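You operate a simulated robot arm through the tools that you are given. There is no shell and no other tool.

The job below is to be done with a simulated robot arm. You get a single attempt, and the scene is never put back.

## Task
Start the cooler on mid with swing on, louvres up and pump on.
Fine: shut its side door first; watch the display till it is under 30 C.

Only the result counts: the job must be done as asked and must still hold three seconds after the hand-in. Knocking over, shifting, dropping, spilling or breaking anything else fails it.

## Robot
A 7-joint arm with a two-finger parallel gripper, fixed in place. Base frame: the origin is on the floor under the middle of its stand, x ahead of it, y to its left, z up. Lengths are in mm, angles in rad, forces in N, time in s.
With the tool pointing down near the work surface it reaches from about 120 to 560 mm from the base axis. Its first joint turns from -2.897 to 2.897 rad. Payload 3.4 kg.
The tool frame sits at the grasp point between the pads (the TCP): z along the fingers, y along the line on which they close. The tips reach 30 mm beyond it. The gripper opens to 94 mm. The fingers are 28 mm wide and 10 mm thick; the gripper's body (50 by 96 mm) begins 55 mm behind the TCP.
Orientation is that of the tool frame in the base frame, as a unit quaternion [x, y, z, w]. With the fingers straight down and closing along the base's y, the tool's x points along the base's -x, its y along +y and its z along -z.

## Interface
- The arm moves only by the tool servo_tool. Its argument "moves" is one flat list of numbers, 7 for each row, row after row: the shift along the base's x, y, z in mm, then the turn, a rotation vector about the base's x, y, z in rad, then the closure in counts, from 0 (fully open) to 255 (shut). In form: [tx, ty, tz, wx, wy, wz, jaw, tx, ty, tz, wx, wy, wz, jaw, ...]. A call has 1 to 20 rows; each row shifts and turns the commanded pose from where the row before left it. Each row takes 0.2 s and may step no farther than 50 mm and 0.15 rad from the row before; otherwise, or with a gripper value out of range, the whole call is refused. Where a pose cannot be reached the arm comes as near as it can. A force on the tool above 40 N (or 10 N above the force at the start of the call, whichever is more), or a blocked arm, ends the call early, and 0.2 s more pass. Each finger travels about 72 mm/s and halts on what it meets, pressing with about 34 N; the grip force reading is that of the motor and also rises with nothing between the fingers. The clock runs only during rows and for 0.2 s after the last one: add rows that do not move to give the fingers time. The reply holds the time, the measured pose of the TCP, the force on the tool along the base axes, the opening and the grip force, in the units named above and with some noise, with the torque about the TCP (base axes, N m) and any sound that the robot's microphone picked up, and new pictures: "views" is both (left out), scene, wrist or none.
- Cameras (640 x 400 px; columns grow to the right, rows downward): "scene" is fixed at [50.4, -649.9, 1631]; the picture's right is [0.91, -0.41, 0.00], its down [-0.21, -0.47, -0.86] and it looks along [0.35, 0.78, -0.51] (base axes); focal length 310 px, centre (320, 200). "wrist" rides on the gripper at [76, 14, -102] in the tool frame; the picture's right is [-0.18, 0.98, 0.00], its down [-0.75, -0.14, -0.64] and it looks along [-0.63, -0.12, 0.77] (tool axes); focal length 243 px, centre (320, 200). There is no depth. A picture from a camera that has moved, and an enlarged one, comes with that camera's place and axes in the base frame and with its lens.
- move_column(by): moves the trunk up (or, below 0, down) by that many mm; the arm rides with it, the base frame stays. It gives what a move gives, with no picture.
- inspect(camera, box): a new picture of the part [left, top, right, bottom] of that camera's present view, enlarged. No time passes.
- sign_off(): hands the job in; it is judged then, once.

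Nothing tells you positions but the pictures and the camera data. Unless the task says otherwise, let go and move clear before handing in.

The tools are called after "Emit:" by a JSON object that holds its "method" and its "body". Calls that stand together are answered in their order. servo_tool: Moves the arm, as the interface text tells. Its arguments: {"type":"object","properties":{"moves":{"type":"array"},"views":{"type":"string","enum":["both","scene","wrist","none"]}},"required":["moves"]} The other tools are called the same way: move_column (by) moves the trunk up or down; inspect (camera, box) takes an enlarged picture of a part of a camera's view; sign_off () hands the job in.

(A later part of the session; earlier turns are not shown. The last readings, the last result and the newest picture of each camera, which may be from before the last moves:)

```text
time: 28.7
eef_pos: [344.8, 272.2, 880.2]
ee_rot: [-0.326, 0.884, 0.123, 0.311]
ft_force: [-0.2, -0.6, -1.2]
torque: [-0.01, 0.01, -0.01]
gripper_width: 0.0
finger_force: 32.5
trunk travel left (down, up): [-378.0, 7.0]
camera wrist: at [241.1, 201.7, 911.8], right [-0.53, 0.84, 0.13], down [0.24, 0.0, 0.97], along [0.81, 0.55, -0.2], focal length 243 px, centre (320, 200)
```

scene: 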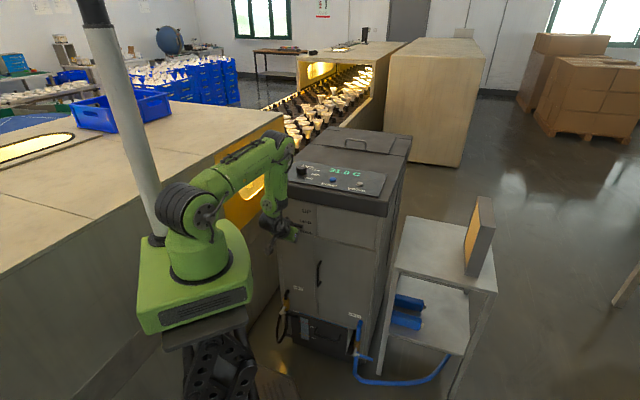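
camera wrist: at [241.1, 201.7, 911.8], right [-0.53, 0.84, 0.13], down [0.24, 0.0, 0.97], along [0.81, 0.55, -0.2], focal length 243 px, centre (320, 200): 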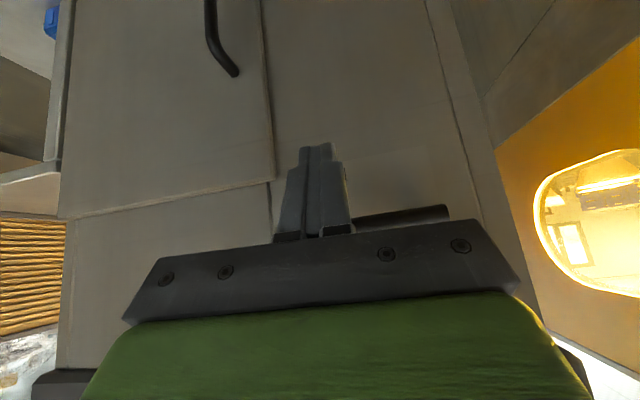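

The lever bar is just ahead, with my fingertips slightly below its free end. I'll tilt further to about 1.05 rad and check again before sliding beneath it.

Emit:
{"method": "servo_tool", "body": {"moves": [0, 0, 0, 0.02, -0.022, 0, 255, 0, 0, -1, 0.035, -0.04, 0, 255, 0, 0, -1, 0.045, -0.05, 0, 255, 0, 0, -1, 0.045, -0.05, 0, 255, 0, 0, 0, 0.045, -0.05, 0, 255, 0, 0, 0, 0.035, -0.04, 0, 255, 0, 0, 0, 0.02, -0.022, 0, 255], "views": "both"}}

```text
time: 30.3
eef_pos: [344.5, 272.0, 879.3]
ee_rot: [-0.3, 0.812, 0.184, 0.465]
ft_force: [-0.3, 0.6, -0.2]
torque: [-0.02, 0.03, 0.0]
gripper_width: 0.0
finger_force: 32.8
trunk travel left (down, up): [-378.0, 7.0]
camera wrist: at [238.4, 198.8, 862.8], right [-0.58, 0.8, 0.18], down [-0.03, -0.24, 0.97], along [0.82, 0.55, 0.16], focal length 243 px, centre (320, 200)
```

scene: 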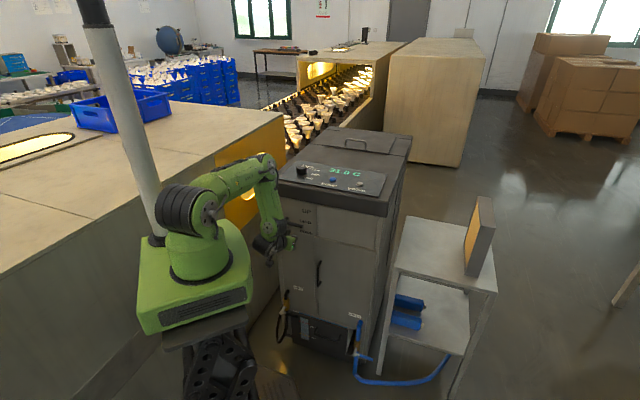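
wrist: 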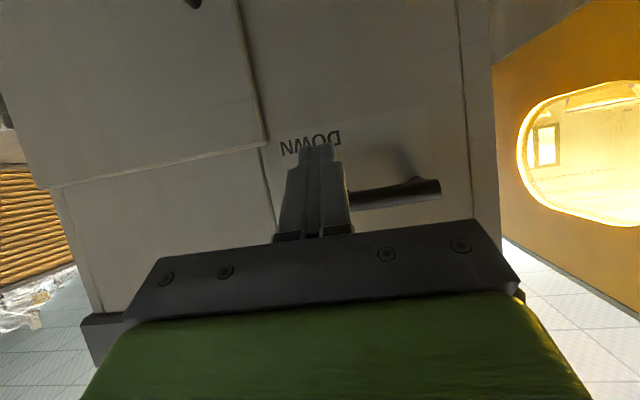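

The fingertips are about 15 mm in from the lever's free end and below it. I'll slide forward under the bar.

Emit:
{"method": "servo_tool", "body": {"moves": [3, 3, 0, 0, 0, 0, 255, 6, 6, 0, 0, 0, 0, 255, 6, 6, 0, 0, 0, 0, 255, 6, 6, 0, 0, 0, 0, 255, 5, 5, 0, 0, 0, 0, 255, 3, 3, 0, 0, 0, 0, 255, 2, 2, 0, 0, 0, 0, 255], "views": "both"}}

Emit:
{"method": "inspect", "body": {"camera": "scene", "box": [260, 190, 360, 260]}}

Emit:
{"method": "inspect", "body": {"camera": "wrist", "box": [220, 80, 480, 250]}}

```text
time: 31.9
eef_pos: [375.7, 302.9, 877.5]
ee_rot: [-0.299, 0.813, 0.184, 0.465]
ft_force: [0.1, -0.4, 1.2]
torque: [-0.03, -0.02, 0.0]
gripper_width: 0.0
finger_force: 32.4
trunk travel left (down, up): [-378.0, 7.0]
camera wrist: at [269.7, 230.2, 862.2], right [-0.58, 0.8, 0.18], down [-0.03, -0.24, 0.97], along [0.82, 0.55, 0.16], focal length 243 px, centre (320, 200)
```

scene: 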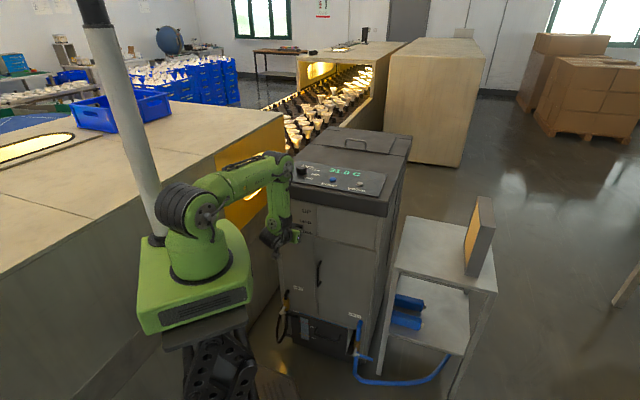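
wrist: 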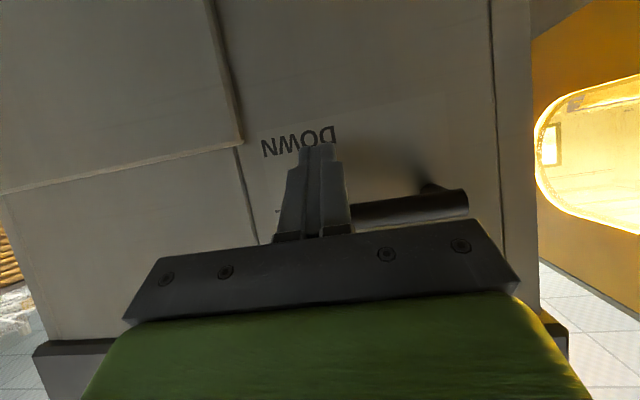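

```text
5.71 times, centred on (310, 225) of scene
camera zoom: at [50.4, -649.9, 1631.0], right [0.91, -0.41, 0.0], down [-0.21, -0.47, -0.86], along [0.35, 0.78, -0.51], focal length 1772 px, centre (377, 57)
```

zoom: 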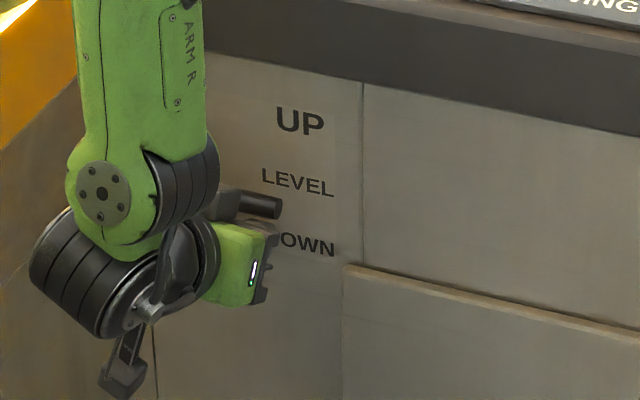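

```text
2.35 times, centred on (350, 165) of wrist
camera zoom: at [269.7, 230.2, 862.2], right [-0.58, 0.8, 0.18], down [-0.03, -0.24, 0.97], along [0.82, 0.55, 0.16], focal length 571 px, centre (249, 282)
```

zoom: 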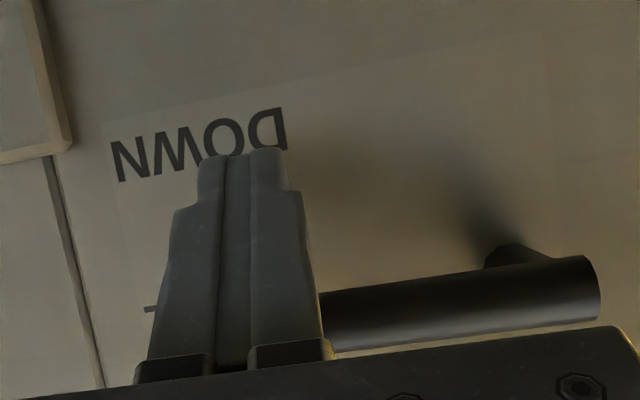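

The tip is under the bar. I'll go in another few millimetres and then lift slowly to raise the lever.

Emit:
{"method": "servo_tool", "body": {"moves": [3, 3, 0, 0, 0, 0, 255, 3, 3, 0, 0, 0, 0, 255, 0, 0, 3, 0, 0, 0, 255, 0, 0, 4, 0, 0, 0, 255, 0, 0, 4, 0, 0, 0, 255, 0, 0, 4, 0, 0, 0, 255, 0, 0, 4, 0, 0, 0, 255, -0.5, 0.5, 4, 0, 0, 0, 255, -0.5, 0.5, 4, 0, 0, 0, 255], "views": "both"}}

Emit:
{"method": "inspect", "body": {"camera": "scene", "box": [260, 190, 360, 260]}}

Emit:
{"method": "inspect", "body": {"camera": "wrist", "box": [220, 80, 480, 250]}}

```text
time: 33.9
eef_pos: [380.7, 311.0, 904.4]
ee_rot: [-0.3, 0.812, 0.185, 0.465]
ft_force: [0.0, 0.2, -0.3]
torque: [-0.01, 0.02, -0.03]
gripper_width: 0.0
finger_force: 32.9
trunk travel left (down, up): [-378.0, 7.0]
camera wrist: at [274.6, 237.7, 890.0], right [-0.58, 0.8, 0.18], down [-0.03, -0.24, 0.97], along [0.82, 0.55, 0.16], focal length 243 px, centre (320, 200)
```

scene: 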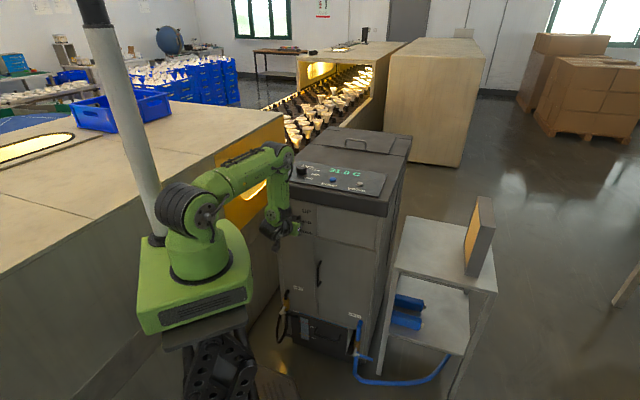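
wrist: 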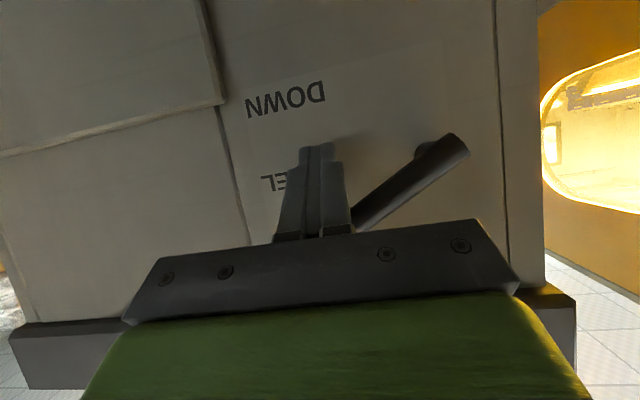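

```text
5.71 times, centred on (310, 225) of scene
camera zoom: at [50.4, -649.9, 1631.0], right [0.91, -0.41, 0.0], down [-0.21, -0.47, -0.86], along [0.35, 0.78, -0.51], focal length 1772 px, centre (377, 57)
```

zoom: 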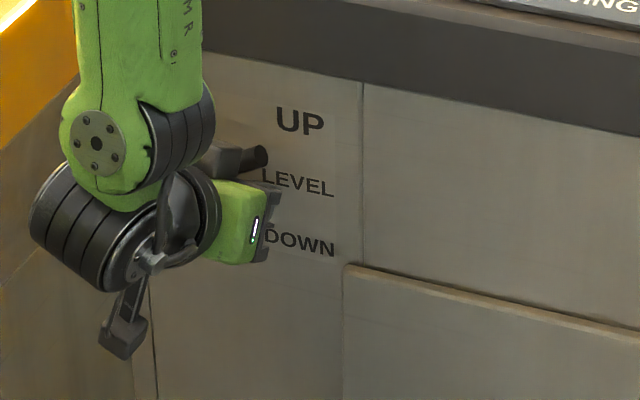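

```text
2.35 times, centred on (350, 165) of wrist
camera zoom: at [274.6, 237.7, 890.0], right [-0.58, 0.8, 0.18], down [-0.03, -0.24, 0.97], along [0.82, 0.55, 0.16], focal length 571 px, centre (249, 282)
```

zoom: 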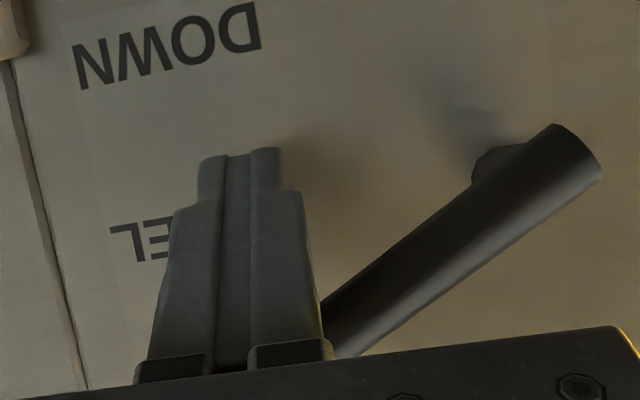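

The lever has turned up about 28° and the UP mark lies at about 31°. I'll lift in small steps and watch for its end stop.

Emit:
{"method": "servo_tool", "body": {"moves": [-0.5, 0.5, 1.5, 0, 0, 0, 255, -0.5, 0.5, 1.5, 0, 0, 0, 255, -0.5, 0.5, 1.5, 0, 0, 0, 255, 0, 0, 0, 0, 0, 0, 255], "views": "both"}}

Emit:
{"method": "inspect", "body": {"camera": "wrist", "box": [220, 80, 480, 250]}}

Emit:
{"method": "inspect", "body": {"camera": "scene", "box": [270, 195, 350, 245]}}

```text
time: 34.9
eef_pos: [377.7, 311.9, 909.9]
ee_rot: [-0.3, 0.812, 0.185, 0.465]
ft_force: [-0.2, -0.1, -0.2]
torque: [0.01, -0.03, -0.01]
gripper_width: 0.0
finger_force: 33.0
trunk travel left (down, up): [-378.0, 7.0]
camera wrist: at [272.1, 238.8, 894.3], right [-0.58, 0.8, 0.18], down [-0.03, -0.24, 0.97], along [0.82, 0.55, 0.16], focal length 243 px, centre (320, 200)
```

scene: 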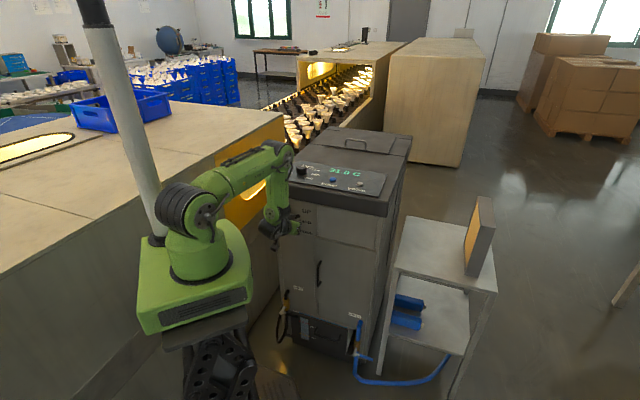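
wrist: 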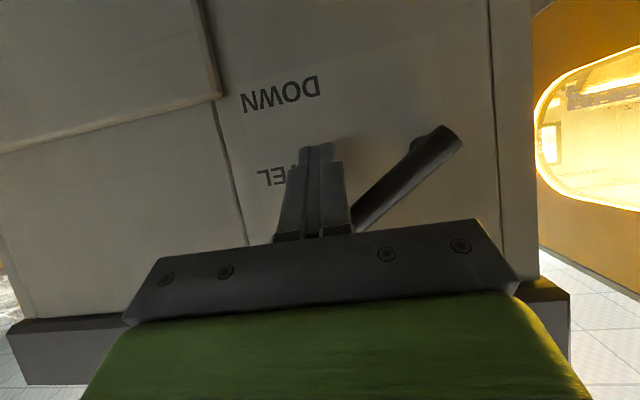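

```text
2.35 times, centred on (350, 165) of wrist
camera zoom: at [272.1, 238.8, 894.3], right [-0.58, 0.8, 0.18], down [-0.03, -0.24, 0.97], along [0.82, 0.55, 0.16], focal length 571 px, centre (249, 282)
```

zoom: 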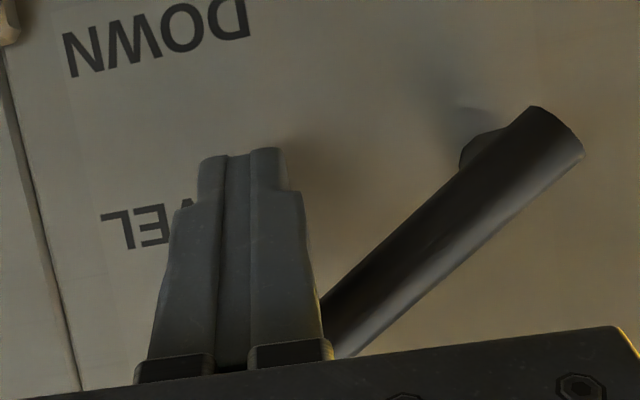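

```text
8.00 times, centred on (310, 220) of scene
camera zoom: at [50.4, -649.9, 1631.0], right [0.91, -0.41, 0.0], down [-0.21, -0.47, -0.86], along [0.35, 0.78, -0.51], focal length 2481 px, centre (400, 40)
```

zoom: 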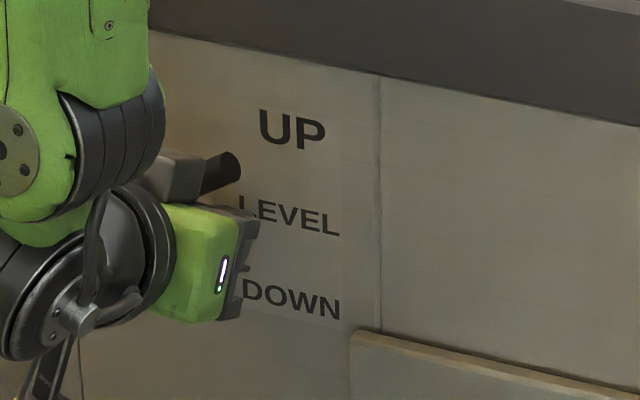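

The lever now points at about UP. I'll drop the finger a little, back out, and see whether the lever holds and where it points.

Emit:
{"method": "servo_tool", "body": {"moves": [0, 0, -3, 0, 0, 0, 255, -1, -1, -4, 0, 0, 0, 255, -4, -4, -2, 0, 0, 0, 255, -8, -8, 0, 0, 0, 0, 255, -10, -10, 0, 0, 0, 0, 255, -10, -14, 0, 0, 0, 0, 255, -8, -20, 0, 0, 0, 0, 255, -4, -24, 0, 0, 0, 0, 255, 0, -24, 0, 0, 0, 0, 255, 0, -16, 0, 0, 0, 0, 255, 0, -8, 0, 0, 0, 0, 255], "views": "both"}}

Emit:
{"method": "inspect", "body": {"camera": "scene", "box": [270, 195, 350, 245]}}

Emit:
{"method": "inspect", "body": {"camera": "wrist", "box": [300, 0, 640, 300]}}

```text
time: 37.3
eef_pos: [333.0, 181.8, 902.1]
ee_rot: [-0.299, 0.812, 0.184, 0.465]
ft_force: [-0.3, 0.7, -0.2]
torque: [0.02, 0.03, -0.01]
gripper_width: 0.0
finger_force: 33.0
trunk travel left (down, up): [-378.0, 7.0]
camera wrist: at [227.7, 109.0, 886.7], right [-0.58, 0.8, 0.18], down [-0.03, -0.24, 0.97], along [0.82, 0.55, 0.16], focal length 243 px, centre (320, 200)
```

scene: 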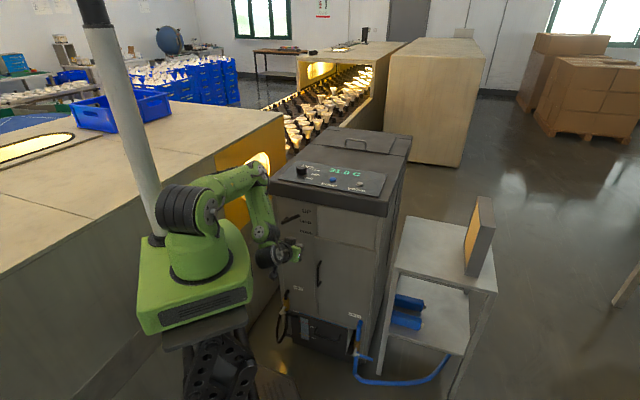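
wrist: 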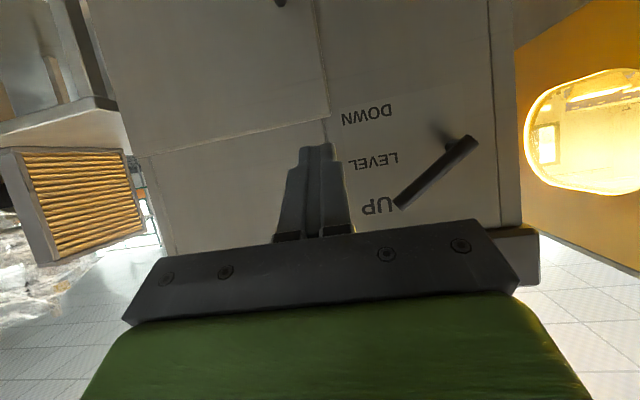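

```text
8.00 times, centred on (310, 220) of scene
camera zoom: at [50.4, -649.9, 1631.0], right [0.91, -0.41, 0.0], down [-0.21, -0.47, -0.86], along [0.35, 0.78, -0.51], focal length 2481 px, centre (400, 40)
```

zoom: 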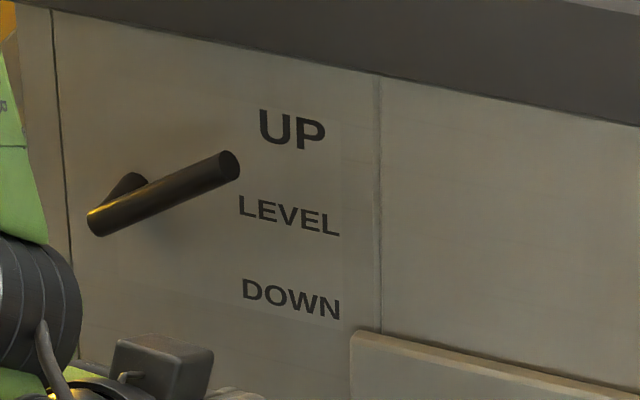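

```text
1.33 times, centred on (470, 150) of wrist
camera zoom: at [227.7, 109.0, 886.7], right [-0.58, 0.8, 0.18], down [-0.03, -0.24, 0.97], along [0.82, 0.55, 0.16], focal length 324 px, centre (120, 267)
```

zoom: 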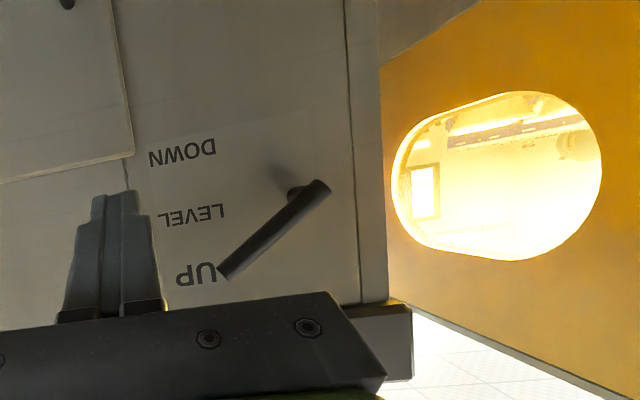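

The lever stays up at about 34°, pointing at UP. Now for the panel: I'll rise well clear of the front while returning the tool to vertical.

Emit:
{"method": "servo_tool", "body": {"moves": [0, 0, 4, -0.02, 0.022, 0, 255, 0, 0, 10, -0.04, 0.045, 0, 255, 0, 0, 16, -0.0466, 0.0523, 0, 255, 0, 0, 20, -0.0466, 0.0523, 0, 255, 0, 0, 22, -0.0466, 0.0523, 0, 255, 0, 0, 22, -0.0466, 0.0523, 0, 255, 0, 0, 22, -0.0466, 0.0523, 0, 255, 0, 0, 22, -0.0466, 0.0523, 0, 255, 0, 0, 22, -0.0466, 0.0523, 0, 255, 0, 0, 22, -0.0466, 0.0523, 0, 255, 0, 0, 22, -0.0466, 0.0523, 0, 255, 0, 0, 22, -0.0466, 0.0523, 0, 255, 0, 0, 22, -0.0466, 0.0523, 0, 255, 0, 0, 20, -0.0466, 0.0523, 0, 255, 0, 0, 16, -0.0466, 0.0523, 0, 255, 0, 0, 10, -0.03, 0.035, 0, 255, 0, 0, 4, -0.02, 0.022, 0, 255], "views": "both"}}

```text
time: 39.7
eef_pos: [305.0, 220.0, 1023.2]
ee_rot: [-0.371, 0.882, 0.039, 0.287]
ft_force: [0.5, -0.2, -0.2]
torque: [-0.02, 0.02, -0.03]
gripper_width: 0.2
finger_force: 32.8
out of reach, approached as far as the arm can: row 8, 9, 10, 11
trunk travel left (down, up): [-378.0, 7.0]
stopped in row 11: the arm was blocked; the commanded pose is now the measured one
camera wrist: at [203.1, 152.6, 1065.4], right [-0.56, 0.83, -0.04], down [0.21, 0.19, 0.96], along [0.8, 0.53, -0.28], focal length 243 px, centre (320, 200)
```

scene: 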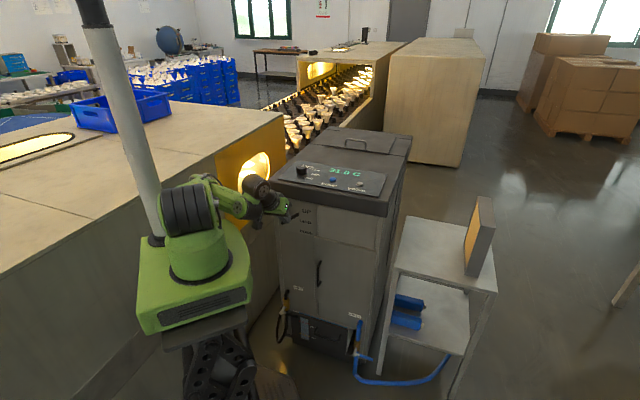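
wrist: 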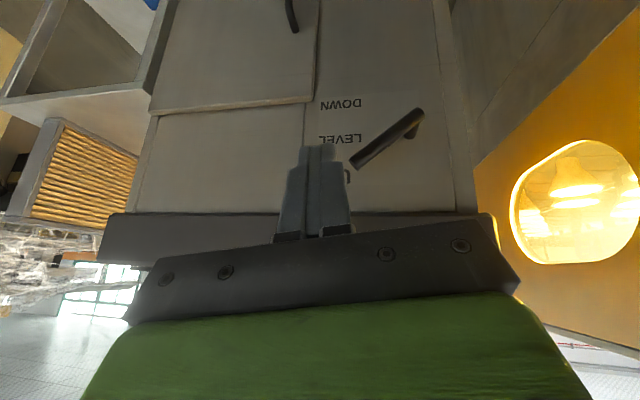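

The arm folded too close to its base again and blocked there. I'll move the tool outward, in free space ahead of the cooler, to where the arm was comfortable before.

Emit:
{"method": "servo_tool", "body": {"moves": [4, -1, 0, 0, 0, 0, 255, 8, -2, 0, 0, 0, 0, 255, 12, -3, 0, 0, 0, 0, 255, 14, -4, 0, 0, 0, 0, 255, 14, -4, 0, 0, 0, 0, 255, 12, -4, 0, 0, 0, 0, 255, 8, -2, 0, 0, 0, 0, 255, 4, -1, 0, 0, 0, 0, 255], "views": "scene"}}

```text
time: 41.5
eef_pos: [368.8, 190.0, 1002.1]
ee_rot: [-0.37, 0.882, 0.039, 0.29]
ft_force: [0.2, 0.1, -0.4]
torque: [0.0, -0.01, 0.0]
gripper_width: 0.0
finger_force: 32.9
out of reach, approached as far as the arm can: row 3, 4, 5, 6, 7
trunk travel left (down, up): [-378.0, 7.0]
```

scene: 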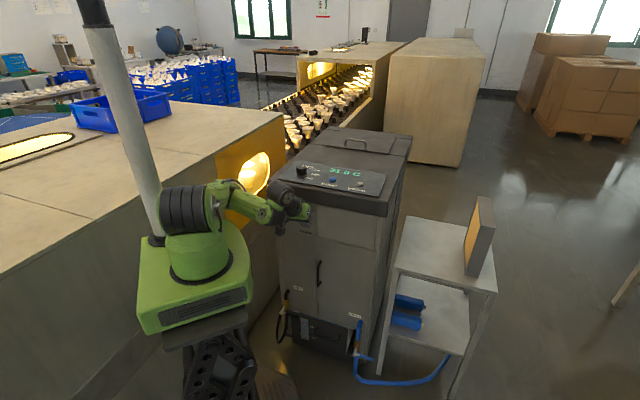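

Emit:
{"method": "inspect", "body": {"camera": "scene", "box": [130, 140, 330, 320]}}

```text
2.22 times, centred on (230, 230) of scene
camera zoom: at [50.4, -649.9, 1631.0], right [0.91, -0.41, 0.0], down [-0.21, -0.47, -0.86], along [0.35, 0.78, -0.51], focal length 689 px, centre (520, 133)
```

zoom: 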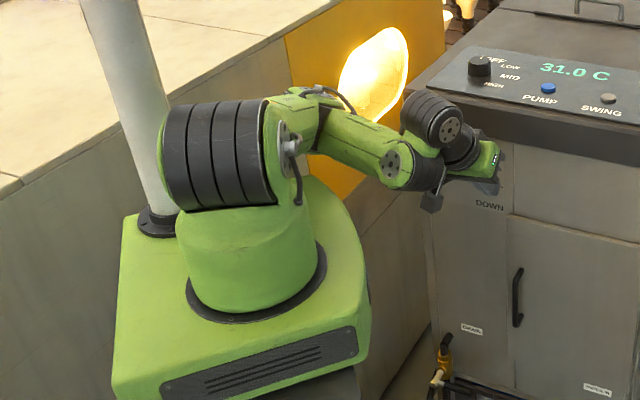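

The elbow has swung over towards the oven on the left. I'll swing the tool to the right and outward so the arm straightens and the elbow comes away.

Emit:
{"method": "servo_tool", "body": {"moves": [2, -6, -4, 0, 0, 0, 255, 4, -10, -4, 0, 0, 0, 255, 5, -14, -4, 0, 0, 0, 255, 6, -16, -4, 0, 0, 0, 255, 6, -16, 0, -0.02, 0.024, 0, 255, 6, -16, 0, -0.03, 0.036, 0, 255, 6, -16, 0, -0.04, 0.048, 0, 255, 6, -14, 0, -0.04, 0.048, 0, 255, 4, -10, 0, -0.04, 0.048, 0, 255, 4, -6, 0, -0.04, 0.048, 0, 255], "views": "scene"}}

Emit:
{"method": "inspect", "body": {"camera": "scene", "box": [130, 140, 330, 320]}}

```text
time: 43.9
eef_pos: [324.6, 61.5, 918.0]
ee_rot: [-0.361, 0.916, 0.005, 0.174]
ft_force: [-0.1, -0.4, 0.4]
torque: [0.01, -0.05, -0.02]
gripper_width: 0.0
finger_force: 33.0
out of reach, approached as far as the arm can: row 5, 6, 7, 8, 9, 10
trunk travel left (down, up): [-378.0, 7.0]
stopped in row 10: the arm was blocked; the commanded pose is now the measured one
```

scene: 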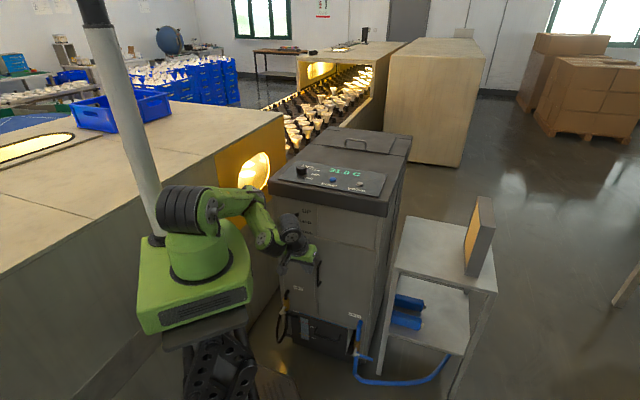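

```text
2.22 times, centred on (230, 230) of scene
camera zoom: at [50.4, -649.9, 1631.0], right [0.91, -0.41, 0.0], down [-0.21, -0.47, -0.86], along [0.35, 0.78, -0.51], focal length 689 px, centre (520, 133)
```

zoom: 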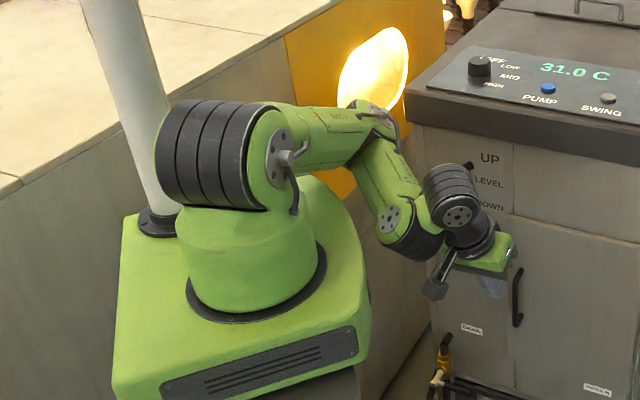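

The wrist is folded close to the base and off to the right. I'll turn the tool's yaw back towards straight ahead while moving it outward in x, in small steps, to unfold the arm.

Emit:
{"method": "servo_tool", "body": {"moves": [4, 0, 0, 0, 0, -0.04, 255, 8, 0, 0, 0, 0, -0.07, 255, 12, 0, 0, 0, 0, -0.08, 255, 14, 0, 0, 0, 0, -0.08, 255, 14, 0, 0, 0, 0, -0.08, 255, 12, 0, 0, 0, 0, -0.07, 255, 8, 0, 0, 0, 0, -0.04, 255, 0, 0, 0, 0, 0, 0, 255], "views": "scene"}}

Emit:
{"method": "inspect", "body": {"camera": "scene", "box": [130, 140, 330, 320]}}

```text
time: 45.9
eef_pos: [334.7, 49.8, 950.0]
ee_rot: [-0.137, 0.971, -0.006, 0.194]
ft_force: [0.3, 0.3, 0.5]
torque: [0.0, -0.02, 0.03]
gripper_width: 0.1
finger_force: 33.1
out of reach, approached as far as the arm can: row 3, 4, 5, 6, 7
trunk travel left (down, up): [-378.0, 7.0]
stopped in row 8: the arm was blocked; the commanded pose is now the measured one
```

scene: 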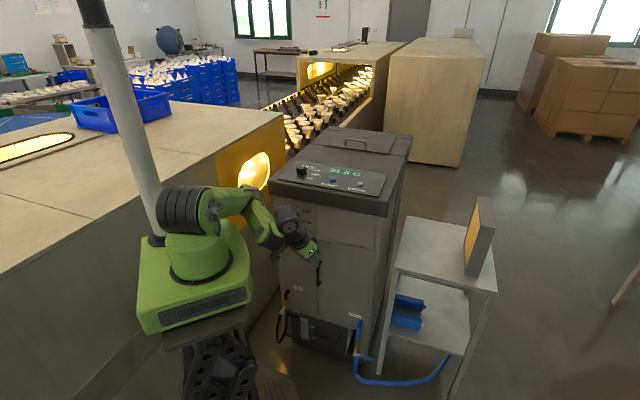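

```text
2.22 times, centred on (230, 230) of scene
camera zoom: at [50.4, -649.9, 1631.0], right [0.91, -0.41, 0.0], down [-0.21, -0.47, -0.86], along [0.35, 0.78, -0.51], focal length 689 px, centre (520, 133)
```

zoom: 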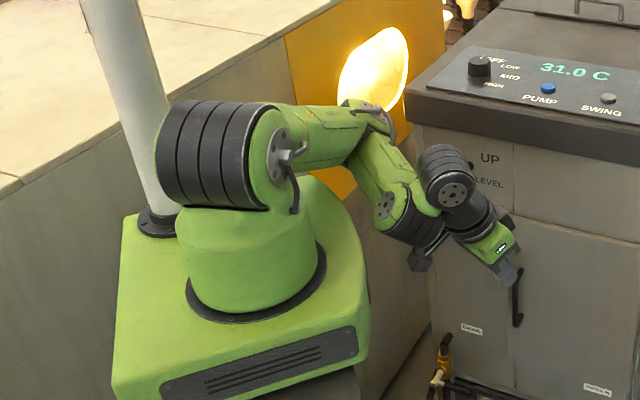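

Emit:
{"method": "servo_tool", "body": {"moves": [0, 0, 5, 0, 0, 0, 255, 0, 0, 10, 0, 0, 0, 255, 0, 0, 14, 0, 0, 0, 255, 0, 0, 16, 0, 0, 0, 255, 0, 0, 16, 0, 0, 0, 255, 0, 0, 14, 0, 0, 0, 255, 0, 0, 10, 0, 0, 0, 255, 0, 0, 5, 0, 0, 0, 255], "views": "scene"}}

Emit:
{"method": "inspect", "body": {"camera": "scene", "box": [130, 140, 330, 320]}}

```text
time: 47.7
eef_pos: [327.9, 48.2, 961.1]
ee_rot: [-0.138, 0.971, -0.004, 0.197]
ft_force: [0.6, -0.4, 0.7]
torque: [-0.01, -0.02, 0.01]
gripper_width: 0.0
finger_force: 33.4
out of reach, approached as far as the arm can: row 2, 3, 4, 5, 6, 7, 8
trunk travel left (down, up): [-378.0, 7.0]
```

scene: 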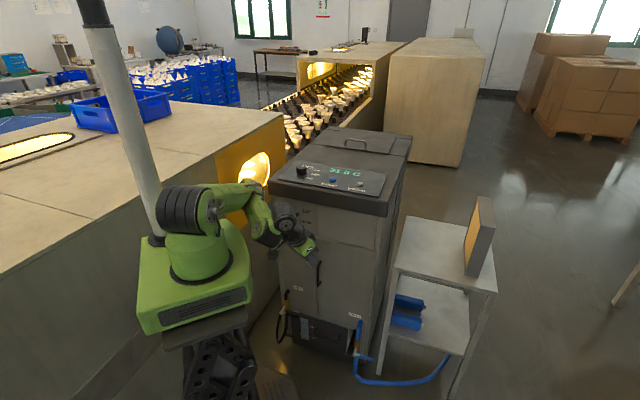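

```text
2.22 times, centred on (230, 230) of scene
camera zoom: at [50.4, -649.9, 1631.0], right [0.91, -0.41, 0.0], down [-0.21, -0.47, -0.86], along [0.35, 0.78, -0.51], focal length 689 px, centre (520, 133)
```

zoom: 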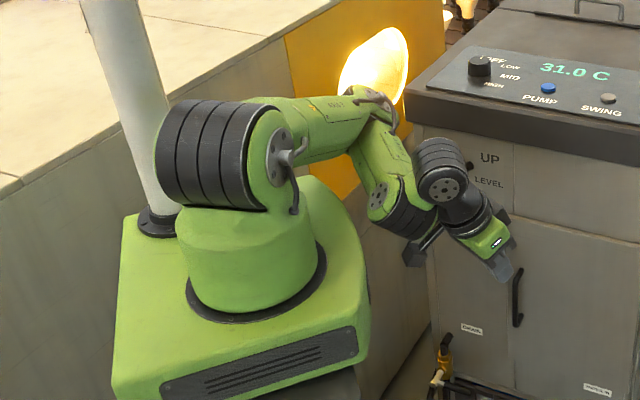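

The arm seems to be against a joint limit because the wrist is folded too close to the shoulder. Going lower and outward in the free space ahead should stretch it out, so I'll try that.

Emit:
{"method": "servo_tool", "body": {"moves": [0, 0, -5, 0, 0, 0, 255, 2, 0, -10, 0, 0, 0, 255, 4, 0, -14, 0, 0, 0, 255, 6, 0, -16, 0, 0, 0, 255, 8, 0, -16, 0, 0, 0, 255, 10, 0, -16, 0, 0, 0, 255, 10, 0, -16, 0, 0, 0, 255, 10, 0, -14, 0, 0, 0, 255, 10, 0, -12, 0, 0, 0, 255, 8, 0, -8, 0, 0, 0, 255, 4, 0, -4, 0, 0, 0, 255], "views": "scene"}}

Emit:
{"method": "inspect", "body": {"camera": "scene", "box": [130, 140, 330, 320]}}

```text
time: 50.1
eef_pos: [337.5, 21.9, 910.0]
ee_rot: [-0.134, 0.969, 0.009, 0.21]
ft_force: [0.4, -0.6, 0.2]
torque: [0.02, 0.0, 0.03]
gripper_width: 0.0
finger_force: 33.4
out of reach, approached as far as the arm can: row 4, 5, 6, 7, 8, 9, 10, 11
trunk travel left (down, up): [-378.0, 7.0]
```

scene: 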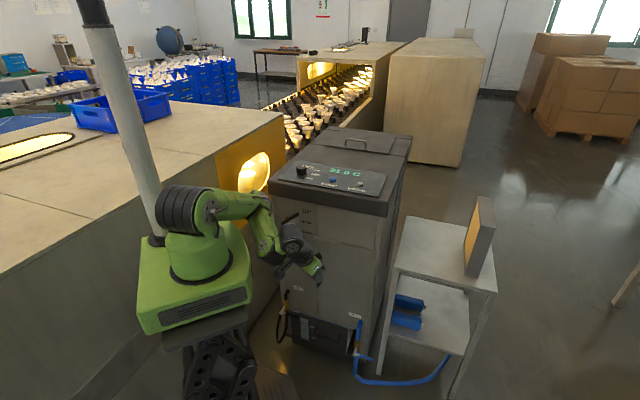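

```text
2.22 times, centred on (230, 230) of scene
camera zoom: at [50.4, -649.9, 1631.0], right [0.91, -0.41, 0.0], down [-0.21, -0.47, -0.86], along [0.35, 0.78, -0.51], focal length 689 px, centre (520, 133)
```

zoom: 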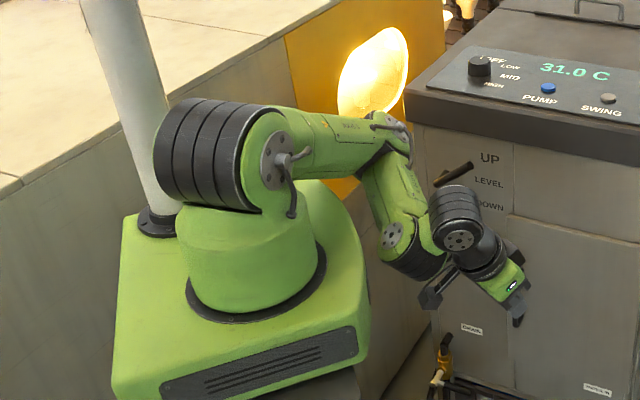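

Emit:
{"method": "inspect", "body": {"camera": "scene", "box": [200, 160, 320, 260]}}

Emit:
{"method": "servo_tool", "body": {"moves": [0, 0, 0, 0, 0, 0, 255, 0, 0, 0, 0, 0, 0, 255, 0, 0, 0, 0, 0, 0, 255], "views": "wrist"}}

```text
4.00 times, centred on (260, 210) of scene
camera zoom: at [50.4, -649.9, 1631.0], right [0.91, -0.41, 0.0], down [-0.21, -0.47, -0.86], along [0.35, 0.78, -0.51], focal length 1241 px, centre (560, 160)
```

zoom: 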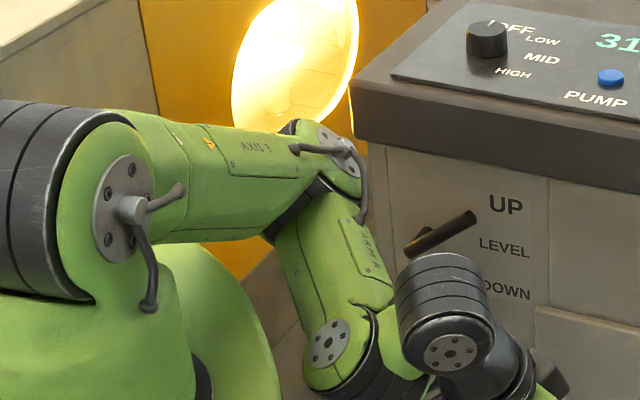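

```text
time: 50.9
eef_pos: [338.4, 20.5, 909.0]
ee_rot: [-0.133, 0.969, 0.007, 0.209]
ft_force: [-1.0, -0.2, -0.6]
torque: [0.03, -0.02, 0.03]
gripper_width: 0.1
finger_force: 32.7
trunk travel left (down, up): [-378.0, 7.0]
camera wrist: at [225.8, 7.6, 970.7], right [-0.1, 0.99, 0.04], down [0.44, 0.01, 0.9], along [0.89, 0.1, -0.44], focal length 243 px, centre (320, 200)
```

wrist: 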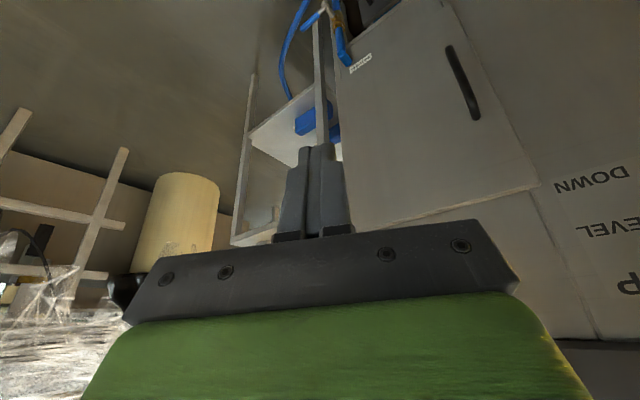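

The arm has wedged between two joint limits, the folded elbow and the outward wrist tilt. Untilting the hand freed it last time, so I'll bring the commanded pose back to where the arm is and then untilt.

Emit:
{"method": "servo_tool", "body": {"moves": [-20, -9, 26, 0, 0, 0, 255, -20, -9, 26, 0, 0, 0, 255, -20, -9, 26, 0, 0, 0, 255, 0, 0, 0, -0.006, 0.03, 0, 255, 0, 0, 0, -0.01, 0.06, 0, 255, 0, 0, 0, -0.01, 0.06, 0, 255, 0, 0, 0, -0.01, 0.06, 0, 255, 0, 0, 0, -0.01, 0.06, 0, 255, 0, 0, 0, -0.01, 0.06, 0, 255, 0, 0, 0, -0.01, 0.06, 0, 255], "views": "scene"}}

Emit:
{"method": "inspect", "body": {"camera": "scene", "box": [130, 140, 330, 320]}}

```text
time: 52.7
eef_pos: [301.6, 2.9, 928.4]
ee_rot: [-0.178, 0.973, -0.04, 0.142]
ft_force: [0.0, -0.2, -0.2]
torque: [-0.02, 0.0, 0.01]
gripper_width: 0.1
finger_force: 33.1
out of reach, approached as far as the arm can: row 2, 3, 5, 6, 7, 8, 9
trunk travel left (down, up): [-378.0, 7.0]
stopped in row 9: the arm was blocked; the commanded pose is now the measured one
```

scene: 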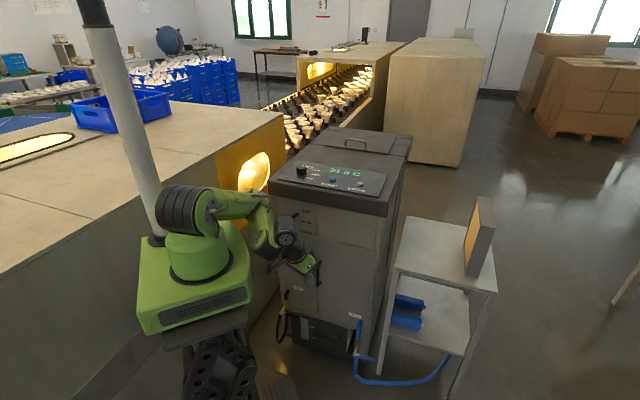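

```text
2.22 times, centred on (230, 230) of scene
camera zoom: at [50.4, -649.9, 1631.0], right [0.91, -0.41, 0.0], down [-0.21, -0.47, -0.86], along [0.35, 0.78, -0.51], focal length 689 px, centre (520, 133)
```

zoom: 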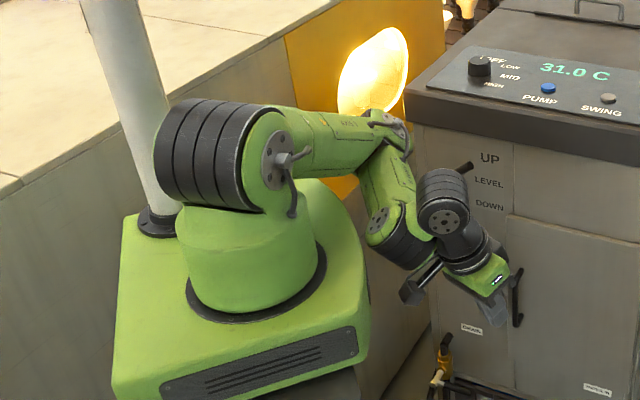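

Emit:
{"method": "servo_tool", "body": {"moves": [1, 6, 3, 0.01, -0.01, 0.015, 255, 2, 12, 6, 0.022, -0.0234, 0.03, 255, 2.5, 15, 7.5, 0.022, -0.0234, 0.03, 255, 2.5, 15, 7.5, 0.022, -0.0234, 0.03, 255, 2.5, 16, 8, 0.022, -0.0234, 0.03, 255, 3, 18, 8, 0.022, -0.0234, 0.03, 255, 3, 18, 8, 0.022, -0.0234, 0.03, 255, 3, 18, 8, 0.022, -0.0234, 0.03, 255, 3, 18, 8, 0.022, -0.0234, 0.03, 255, 3, 16, 8, 0.022, -0.0234, 0.03, 255, 3, 14, 8, 0.022, -0.0234, 0.03, 255, 2, 8, 6, 0.02, -0.022, 0.03, 255, 1, 5, 3, 0.01, -0.01, 0.015, 255], "views": "scene"}}

Emit:
{"method": "inspect", "body": {"camera": "scene", "box": [130, 140, 330, 320]}}

```text
time: 55.5
eef_pos: [339.0, 182.5, 1009.3]
ee_rot: [-0.321, 0.894, 0.087, 0.299]
ft_force: [0.6, 0.0, 0.0]
torque: [-0.03, 0.0, 0.01]
gripper_width: 0.0
finger_force: 32.5
out of reach, approached as far as the arm can: row 3, 5
trunk travel left (down, up): [-378.0, 7.0]
```

scene: 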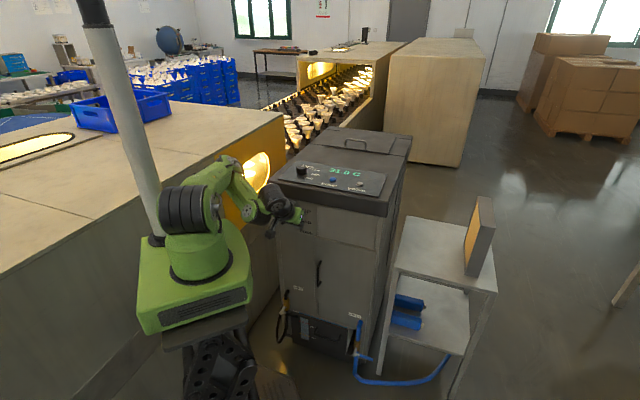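

```text
2.22 times, centred on (230, 230) of scene
camera zoom: at [50.4, -649.9, 1631.0], right [0.91, -0.41, 0.0], down [-0.21, -0.47, -0.86], along [0.35, 0.78, -0.51], focal length 689 px, centre (520, 133)
```

zoom: 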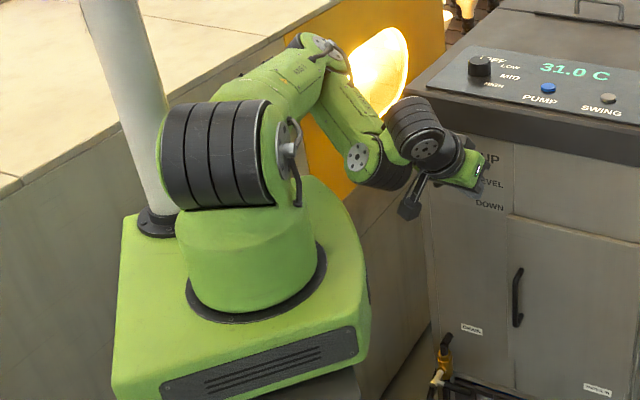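

That worked: the arm reaches its poses again and the elbow is rising. I'll move a little outward and then up in small steps.

Emit:
{"method": "servo_tool", "body": {"moves": [3, 2, 1, 0, 0, 0, 255, 5, 5, 2, 0, 0, 0, 255, 7, 6, 3, 0, 0, 0, 255, 7, 7, 4, 0, 0, 0, 255, 7, 6, 6, 0, 0, 0, 255, 5, 5, 8, 0, 0, 0, 255, 2, 2, 10, 0, 0, 0, 255, 0, 0, 12, 0, 0, 0, 255, 0, 0, 12, 0, 0, 0, 255, 0, 0, 10, 0, 0, 0, 255, 0, 0, 5, 0, 0, 0, 255], "views": "scene"}}

Emit:
{"method": "inspect", "body": {"camera": "scene", "box": [130, 140, 330, 320]}}

```text
time: 57.9
eef_pos: [346.8, 205.7, 1033.5]
ee_rot: [-0.321, 0.893, 0.088, 0.302]
ft_force: [0.1, 0.1, 0.0]
torque: [-0.02, 0.01, -0.03]
gripper_width: 0.2
finger_force: 32.9
out of reach, approached as far as the arm can: row 5, 6, 7, 8, 9, 10, 11
trunk travel left (down, up): [-378.0, 7.0]
```

scene: 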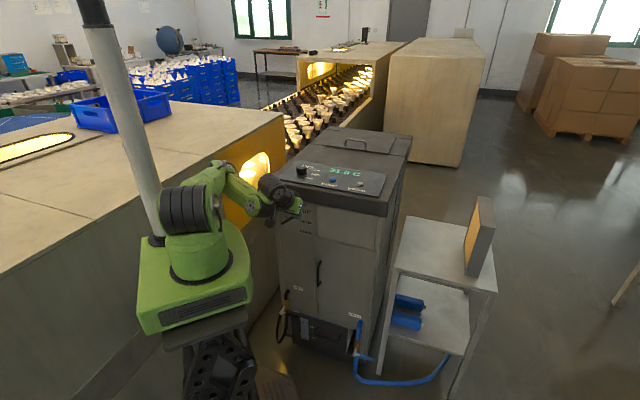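

```text
2.22 times, centred on (230, 230) of scene
camera zoom: at [50.4, -649.9, 1631.0], right [0.91, -0.41, 0.0], down [-0.21, -0.47, -0.86], along [0.35, 0.78, -0.51], focal length 689 px, centre (520, 133)
```

zoom: 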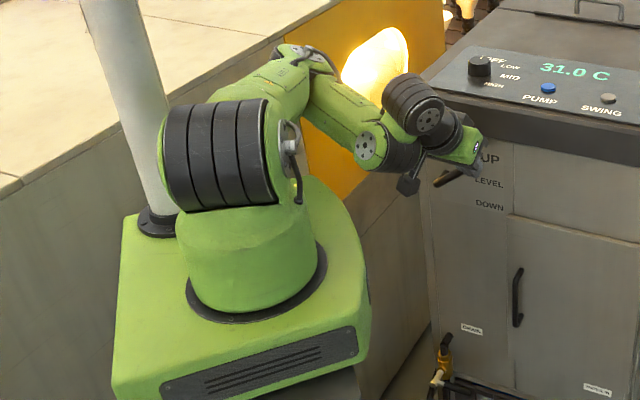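

Emit:
{"method": "servo_tool", "body": {"moves": [-12, -11, -22, 0, 0, 0, 255, -12, -11, -22, 0, 0, 0, 255, -12, -11, -20, 0, 0, 0, 255, 0, 0, -12, 0.03, -0.034, 0, 255, 0, 0, -20, 0.0466, -0.0523, 0, 255, -1, 0, -20, 0.0466, -0.0523, 0, 255, -1, 0, -20, 0.0466, -0.0523, 0, 255, -1, 0, -18, 0.0466, -0.0523, 0, 255, -1, 0, -14, 0.04, -0.045, 0, 255, 0, 0, -8, 0.03, -0.034, 0, 255, 0, 0, -4, 0.015, -0.017, 0, 255], "views": "scene"}}

Emit:
{"method": "inspect", "body": {"camera": "scene", "box": [130, 140, 330, 320]}}

```text
time: 58.8
eef_pos: [350.5, 191.4, 1030.5]
ee_rot: [-0.347, 0.848, 0.074, 0.395]
ft_force: [-0.3, 0.6, 0.3]
torque: [0.0, 0.02, -0.02]
gripper_width: 0.0
finger_force: 32.9
trunk travel left (down, up): [-378.0, 7.0]
stopped in row 4: the arm was blocked; the commanded pose is now the measured one
```

scene: 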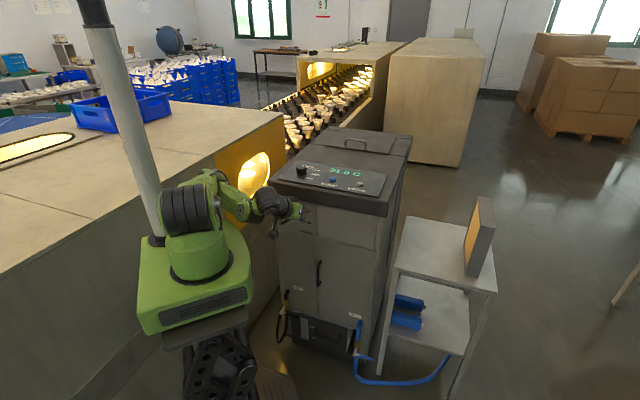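

```text
2.22 times, centred on (230, 230) of scene
camera zoom: at [50.4, -649.9, 1631.0], right [0.91, -0.41, 0.0], down [-0.21, -0.47, -0.86], along [0.35, 0.78, -0.51], focal length 689 px, centre (520, 133)
```

zoom: 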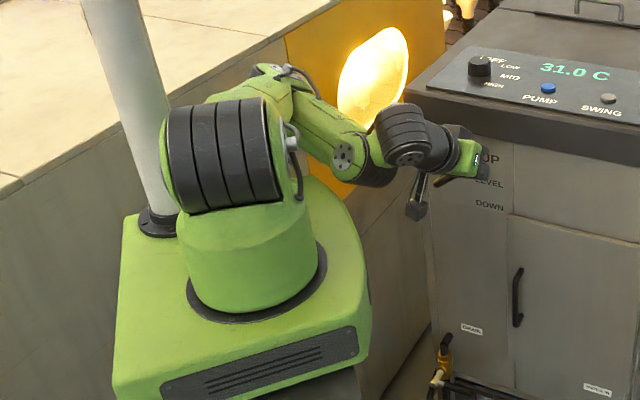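

The elbow is hanging out to the left, and the last successful move suggests turning the tool's yaw further anticlockwise relieves the wrist. I'll untilt a bit and turn the yaw that way, in slow steps with settling time.

Emit:
{"method": "servo_tool", "body": {"moves": [0, 0, 0, 0, 0, 0, 255, 0, 0, 0, -0.02, 0.03, 0.03, 255, 0, 0, 0, -0.03, 0.046, 0.05, 255, 0, 0, 0, -0.03, 0.046, 0.05, 255, 0, 0, 0, -0.03, 0.046, 0.06, 255, 0, 0, 0, -0.03, 0.046, 0.06, 255, 0, 0, 0, -0.03, 0.046, 0.06, 255, 0, 0, 0, 0, 0, 0.06, 255, 0, 0, 0, 0, 0, 0.05, 255, 0, 0, 0, 0, 0, 0.03, 255], "views": "scene"}}

Emit:
{"method": "inspect", "body": {"camera": "scene", "box": [130, 140, 330, 320]}}

```text
time: 61.0
eef_pos: [278.0, 193.0, 971.7]
ee_rot: [-0.55, 0.794, 0.116, 0.231]
ft_force: [0.2, -0.8, -0.6]
torque: [0.01, 0.01, 0.0]
gripper_width: 0.0
finger_force: 33.0
out of reach, approached as far as the arm can: row 5, 6, 7, 8, 9, 10
trunk travel left (down, up): [-378.0, 7.0]
```

scene: 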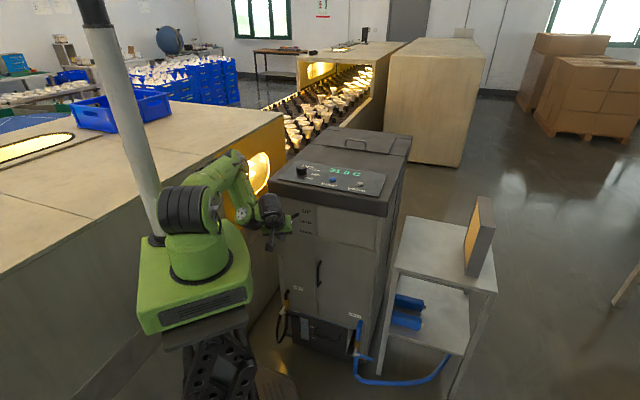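

```text
2.22 times, centred on (230, 230) of scene
camera zoom: at [50.4, -649.9, 1631.0], right [0.91, -0.41, 0.0], down [-0.21, -0.47, -0.86], along [0.35, 0.78, -0.51], focal length 689 px, centre (520, 133)
```

zoom: 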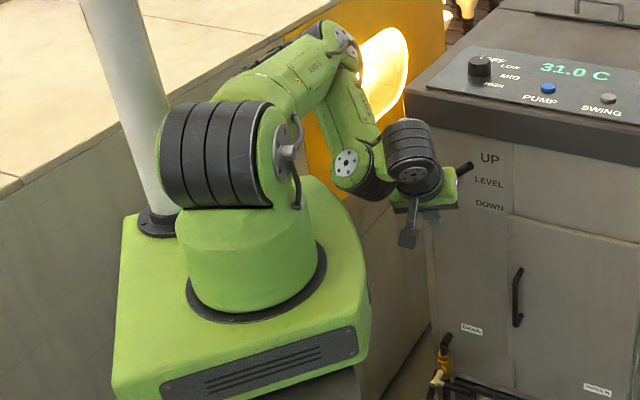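

The elbow is rising now. I'll keep going the same way, untilting towards vertical with the commanded position kept near the arm's real one.

Emit:
{"method": "servo_tool", "body": {"moves": [-20, 0, -15, 0, 0, 0, 255, -20, 0, -15, 0, 0, 0, 255, -10, 0, -10, -0.03, 0.02, 0, 255, 0, 0, 0, -0.05, 0.03, 0.02, 255, 0, 0, 0, -0.05, 0.03, 0.02, 255, 0, 0, 0, -0.05, 0.03, 0.02, 255, 0, 0, 0, -0.05, 0.03, 0.02, 255, 0, 0, 0, -0.05, 0.03, 0, 255, 0, 0, 0, -0.05, 0.03, 0, 255, 0, 0, 0, -0.03, 0.02, 0, 255, 0, 0, 0, 0, 0, 0, 255], "views": "scene"}}

Emit:
{"method": "inspect", "body": {"camera": "scene", "box": [130, 140, 330, 320]}}

```text
time: 61.6
eef_pos: [304.6, 220.8, 1025.7]
ee_rot: [-0.591, 0.731, 0.055, 0.336]
ft_force: [-0.6, 1.3, -1.0]
torque: [0.0, -0.01, -0.03]
gripper_width: 0.2
finger_force: 33.6
trunk travel left (down, up): [-378.0, 7.0]
stopped in row 2: the arm was blocked; the commanded pose is now the measured one
```

scene: 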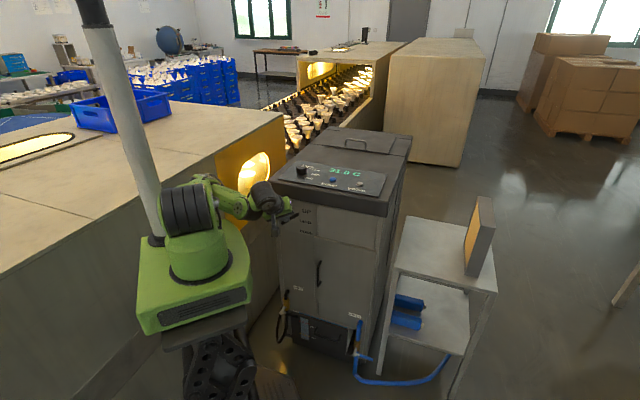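

```text
2.22 times, centred on (230, 230) of scene
camera zoom: at [50.4, -649.9, 1631.0], right [0.91, -0.41, 0.0], down [-0.21, -0.47, -0.86], along [0.35, 0.78, -0.51], focal length 689 px, centre (520, 133)
```

zoom: 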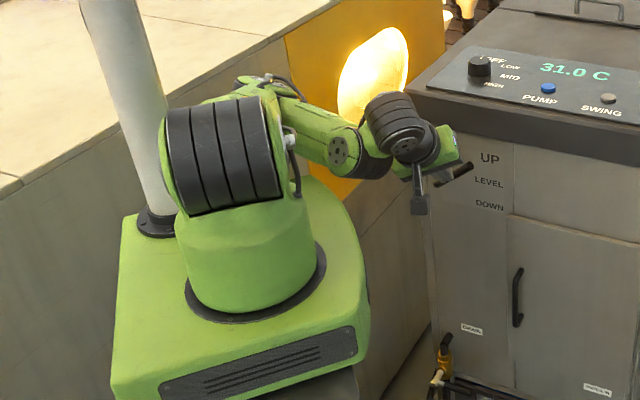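

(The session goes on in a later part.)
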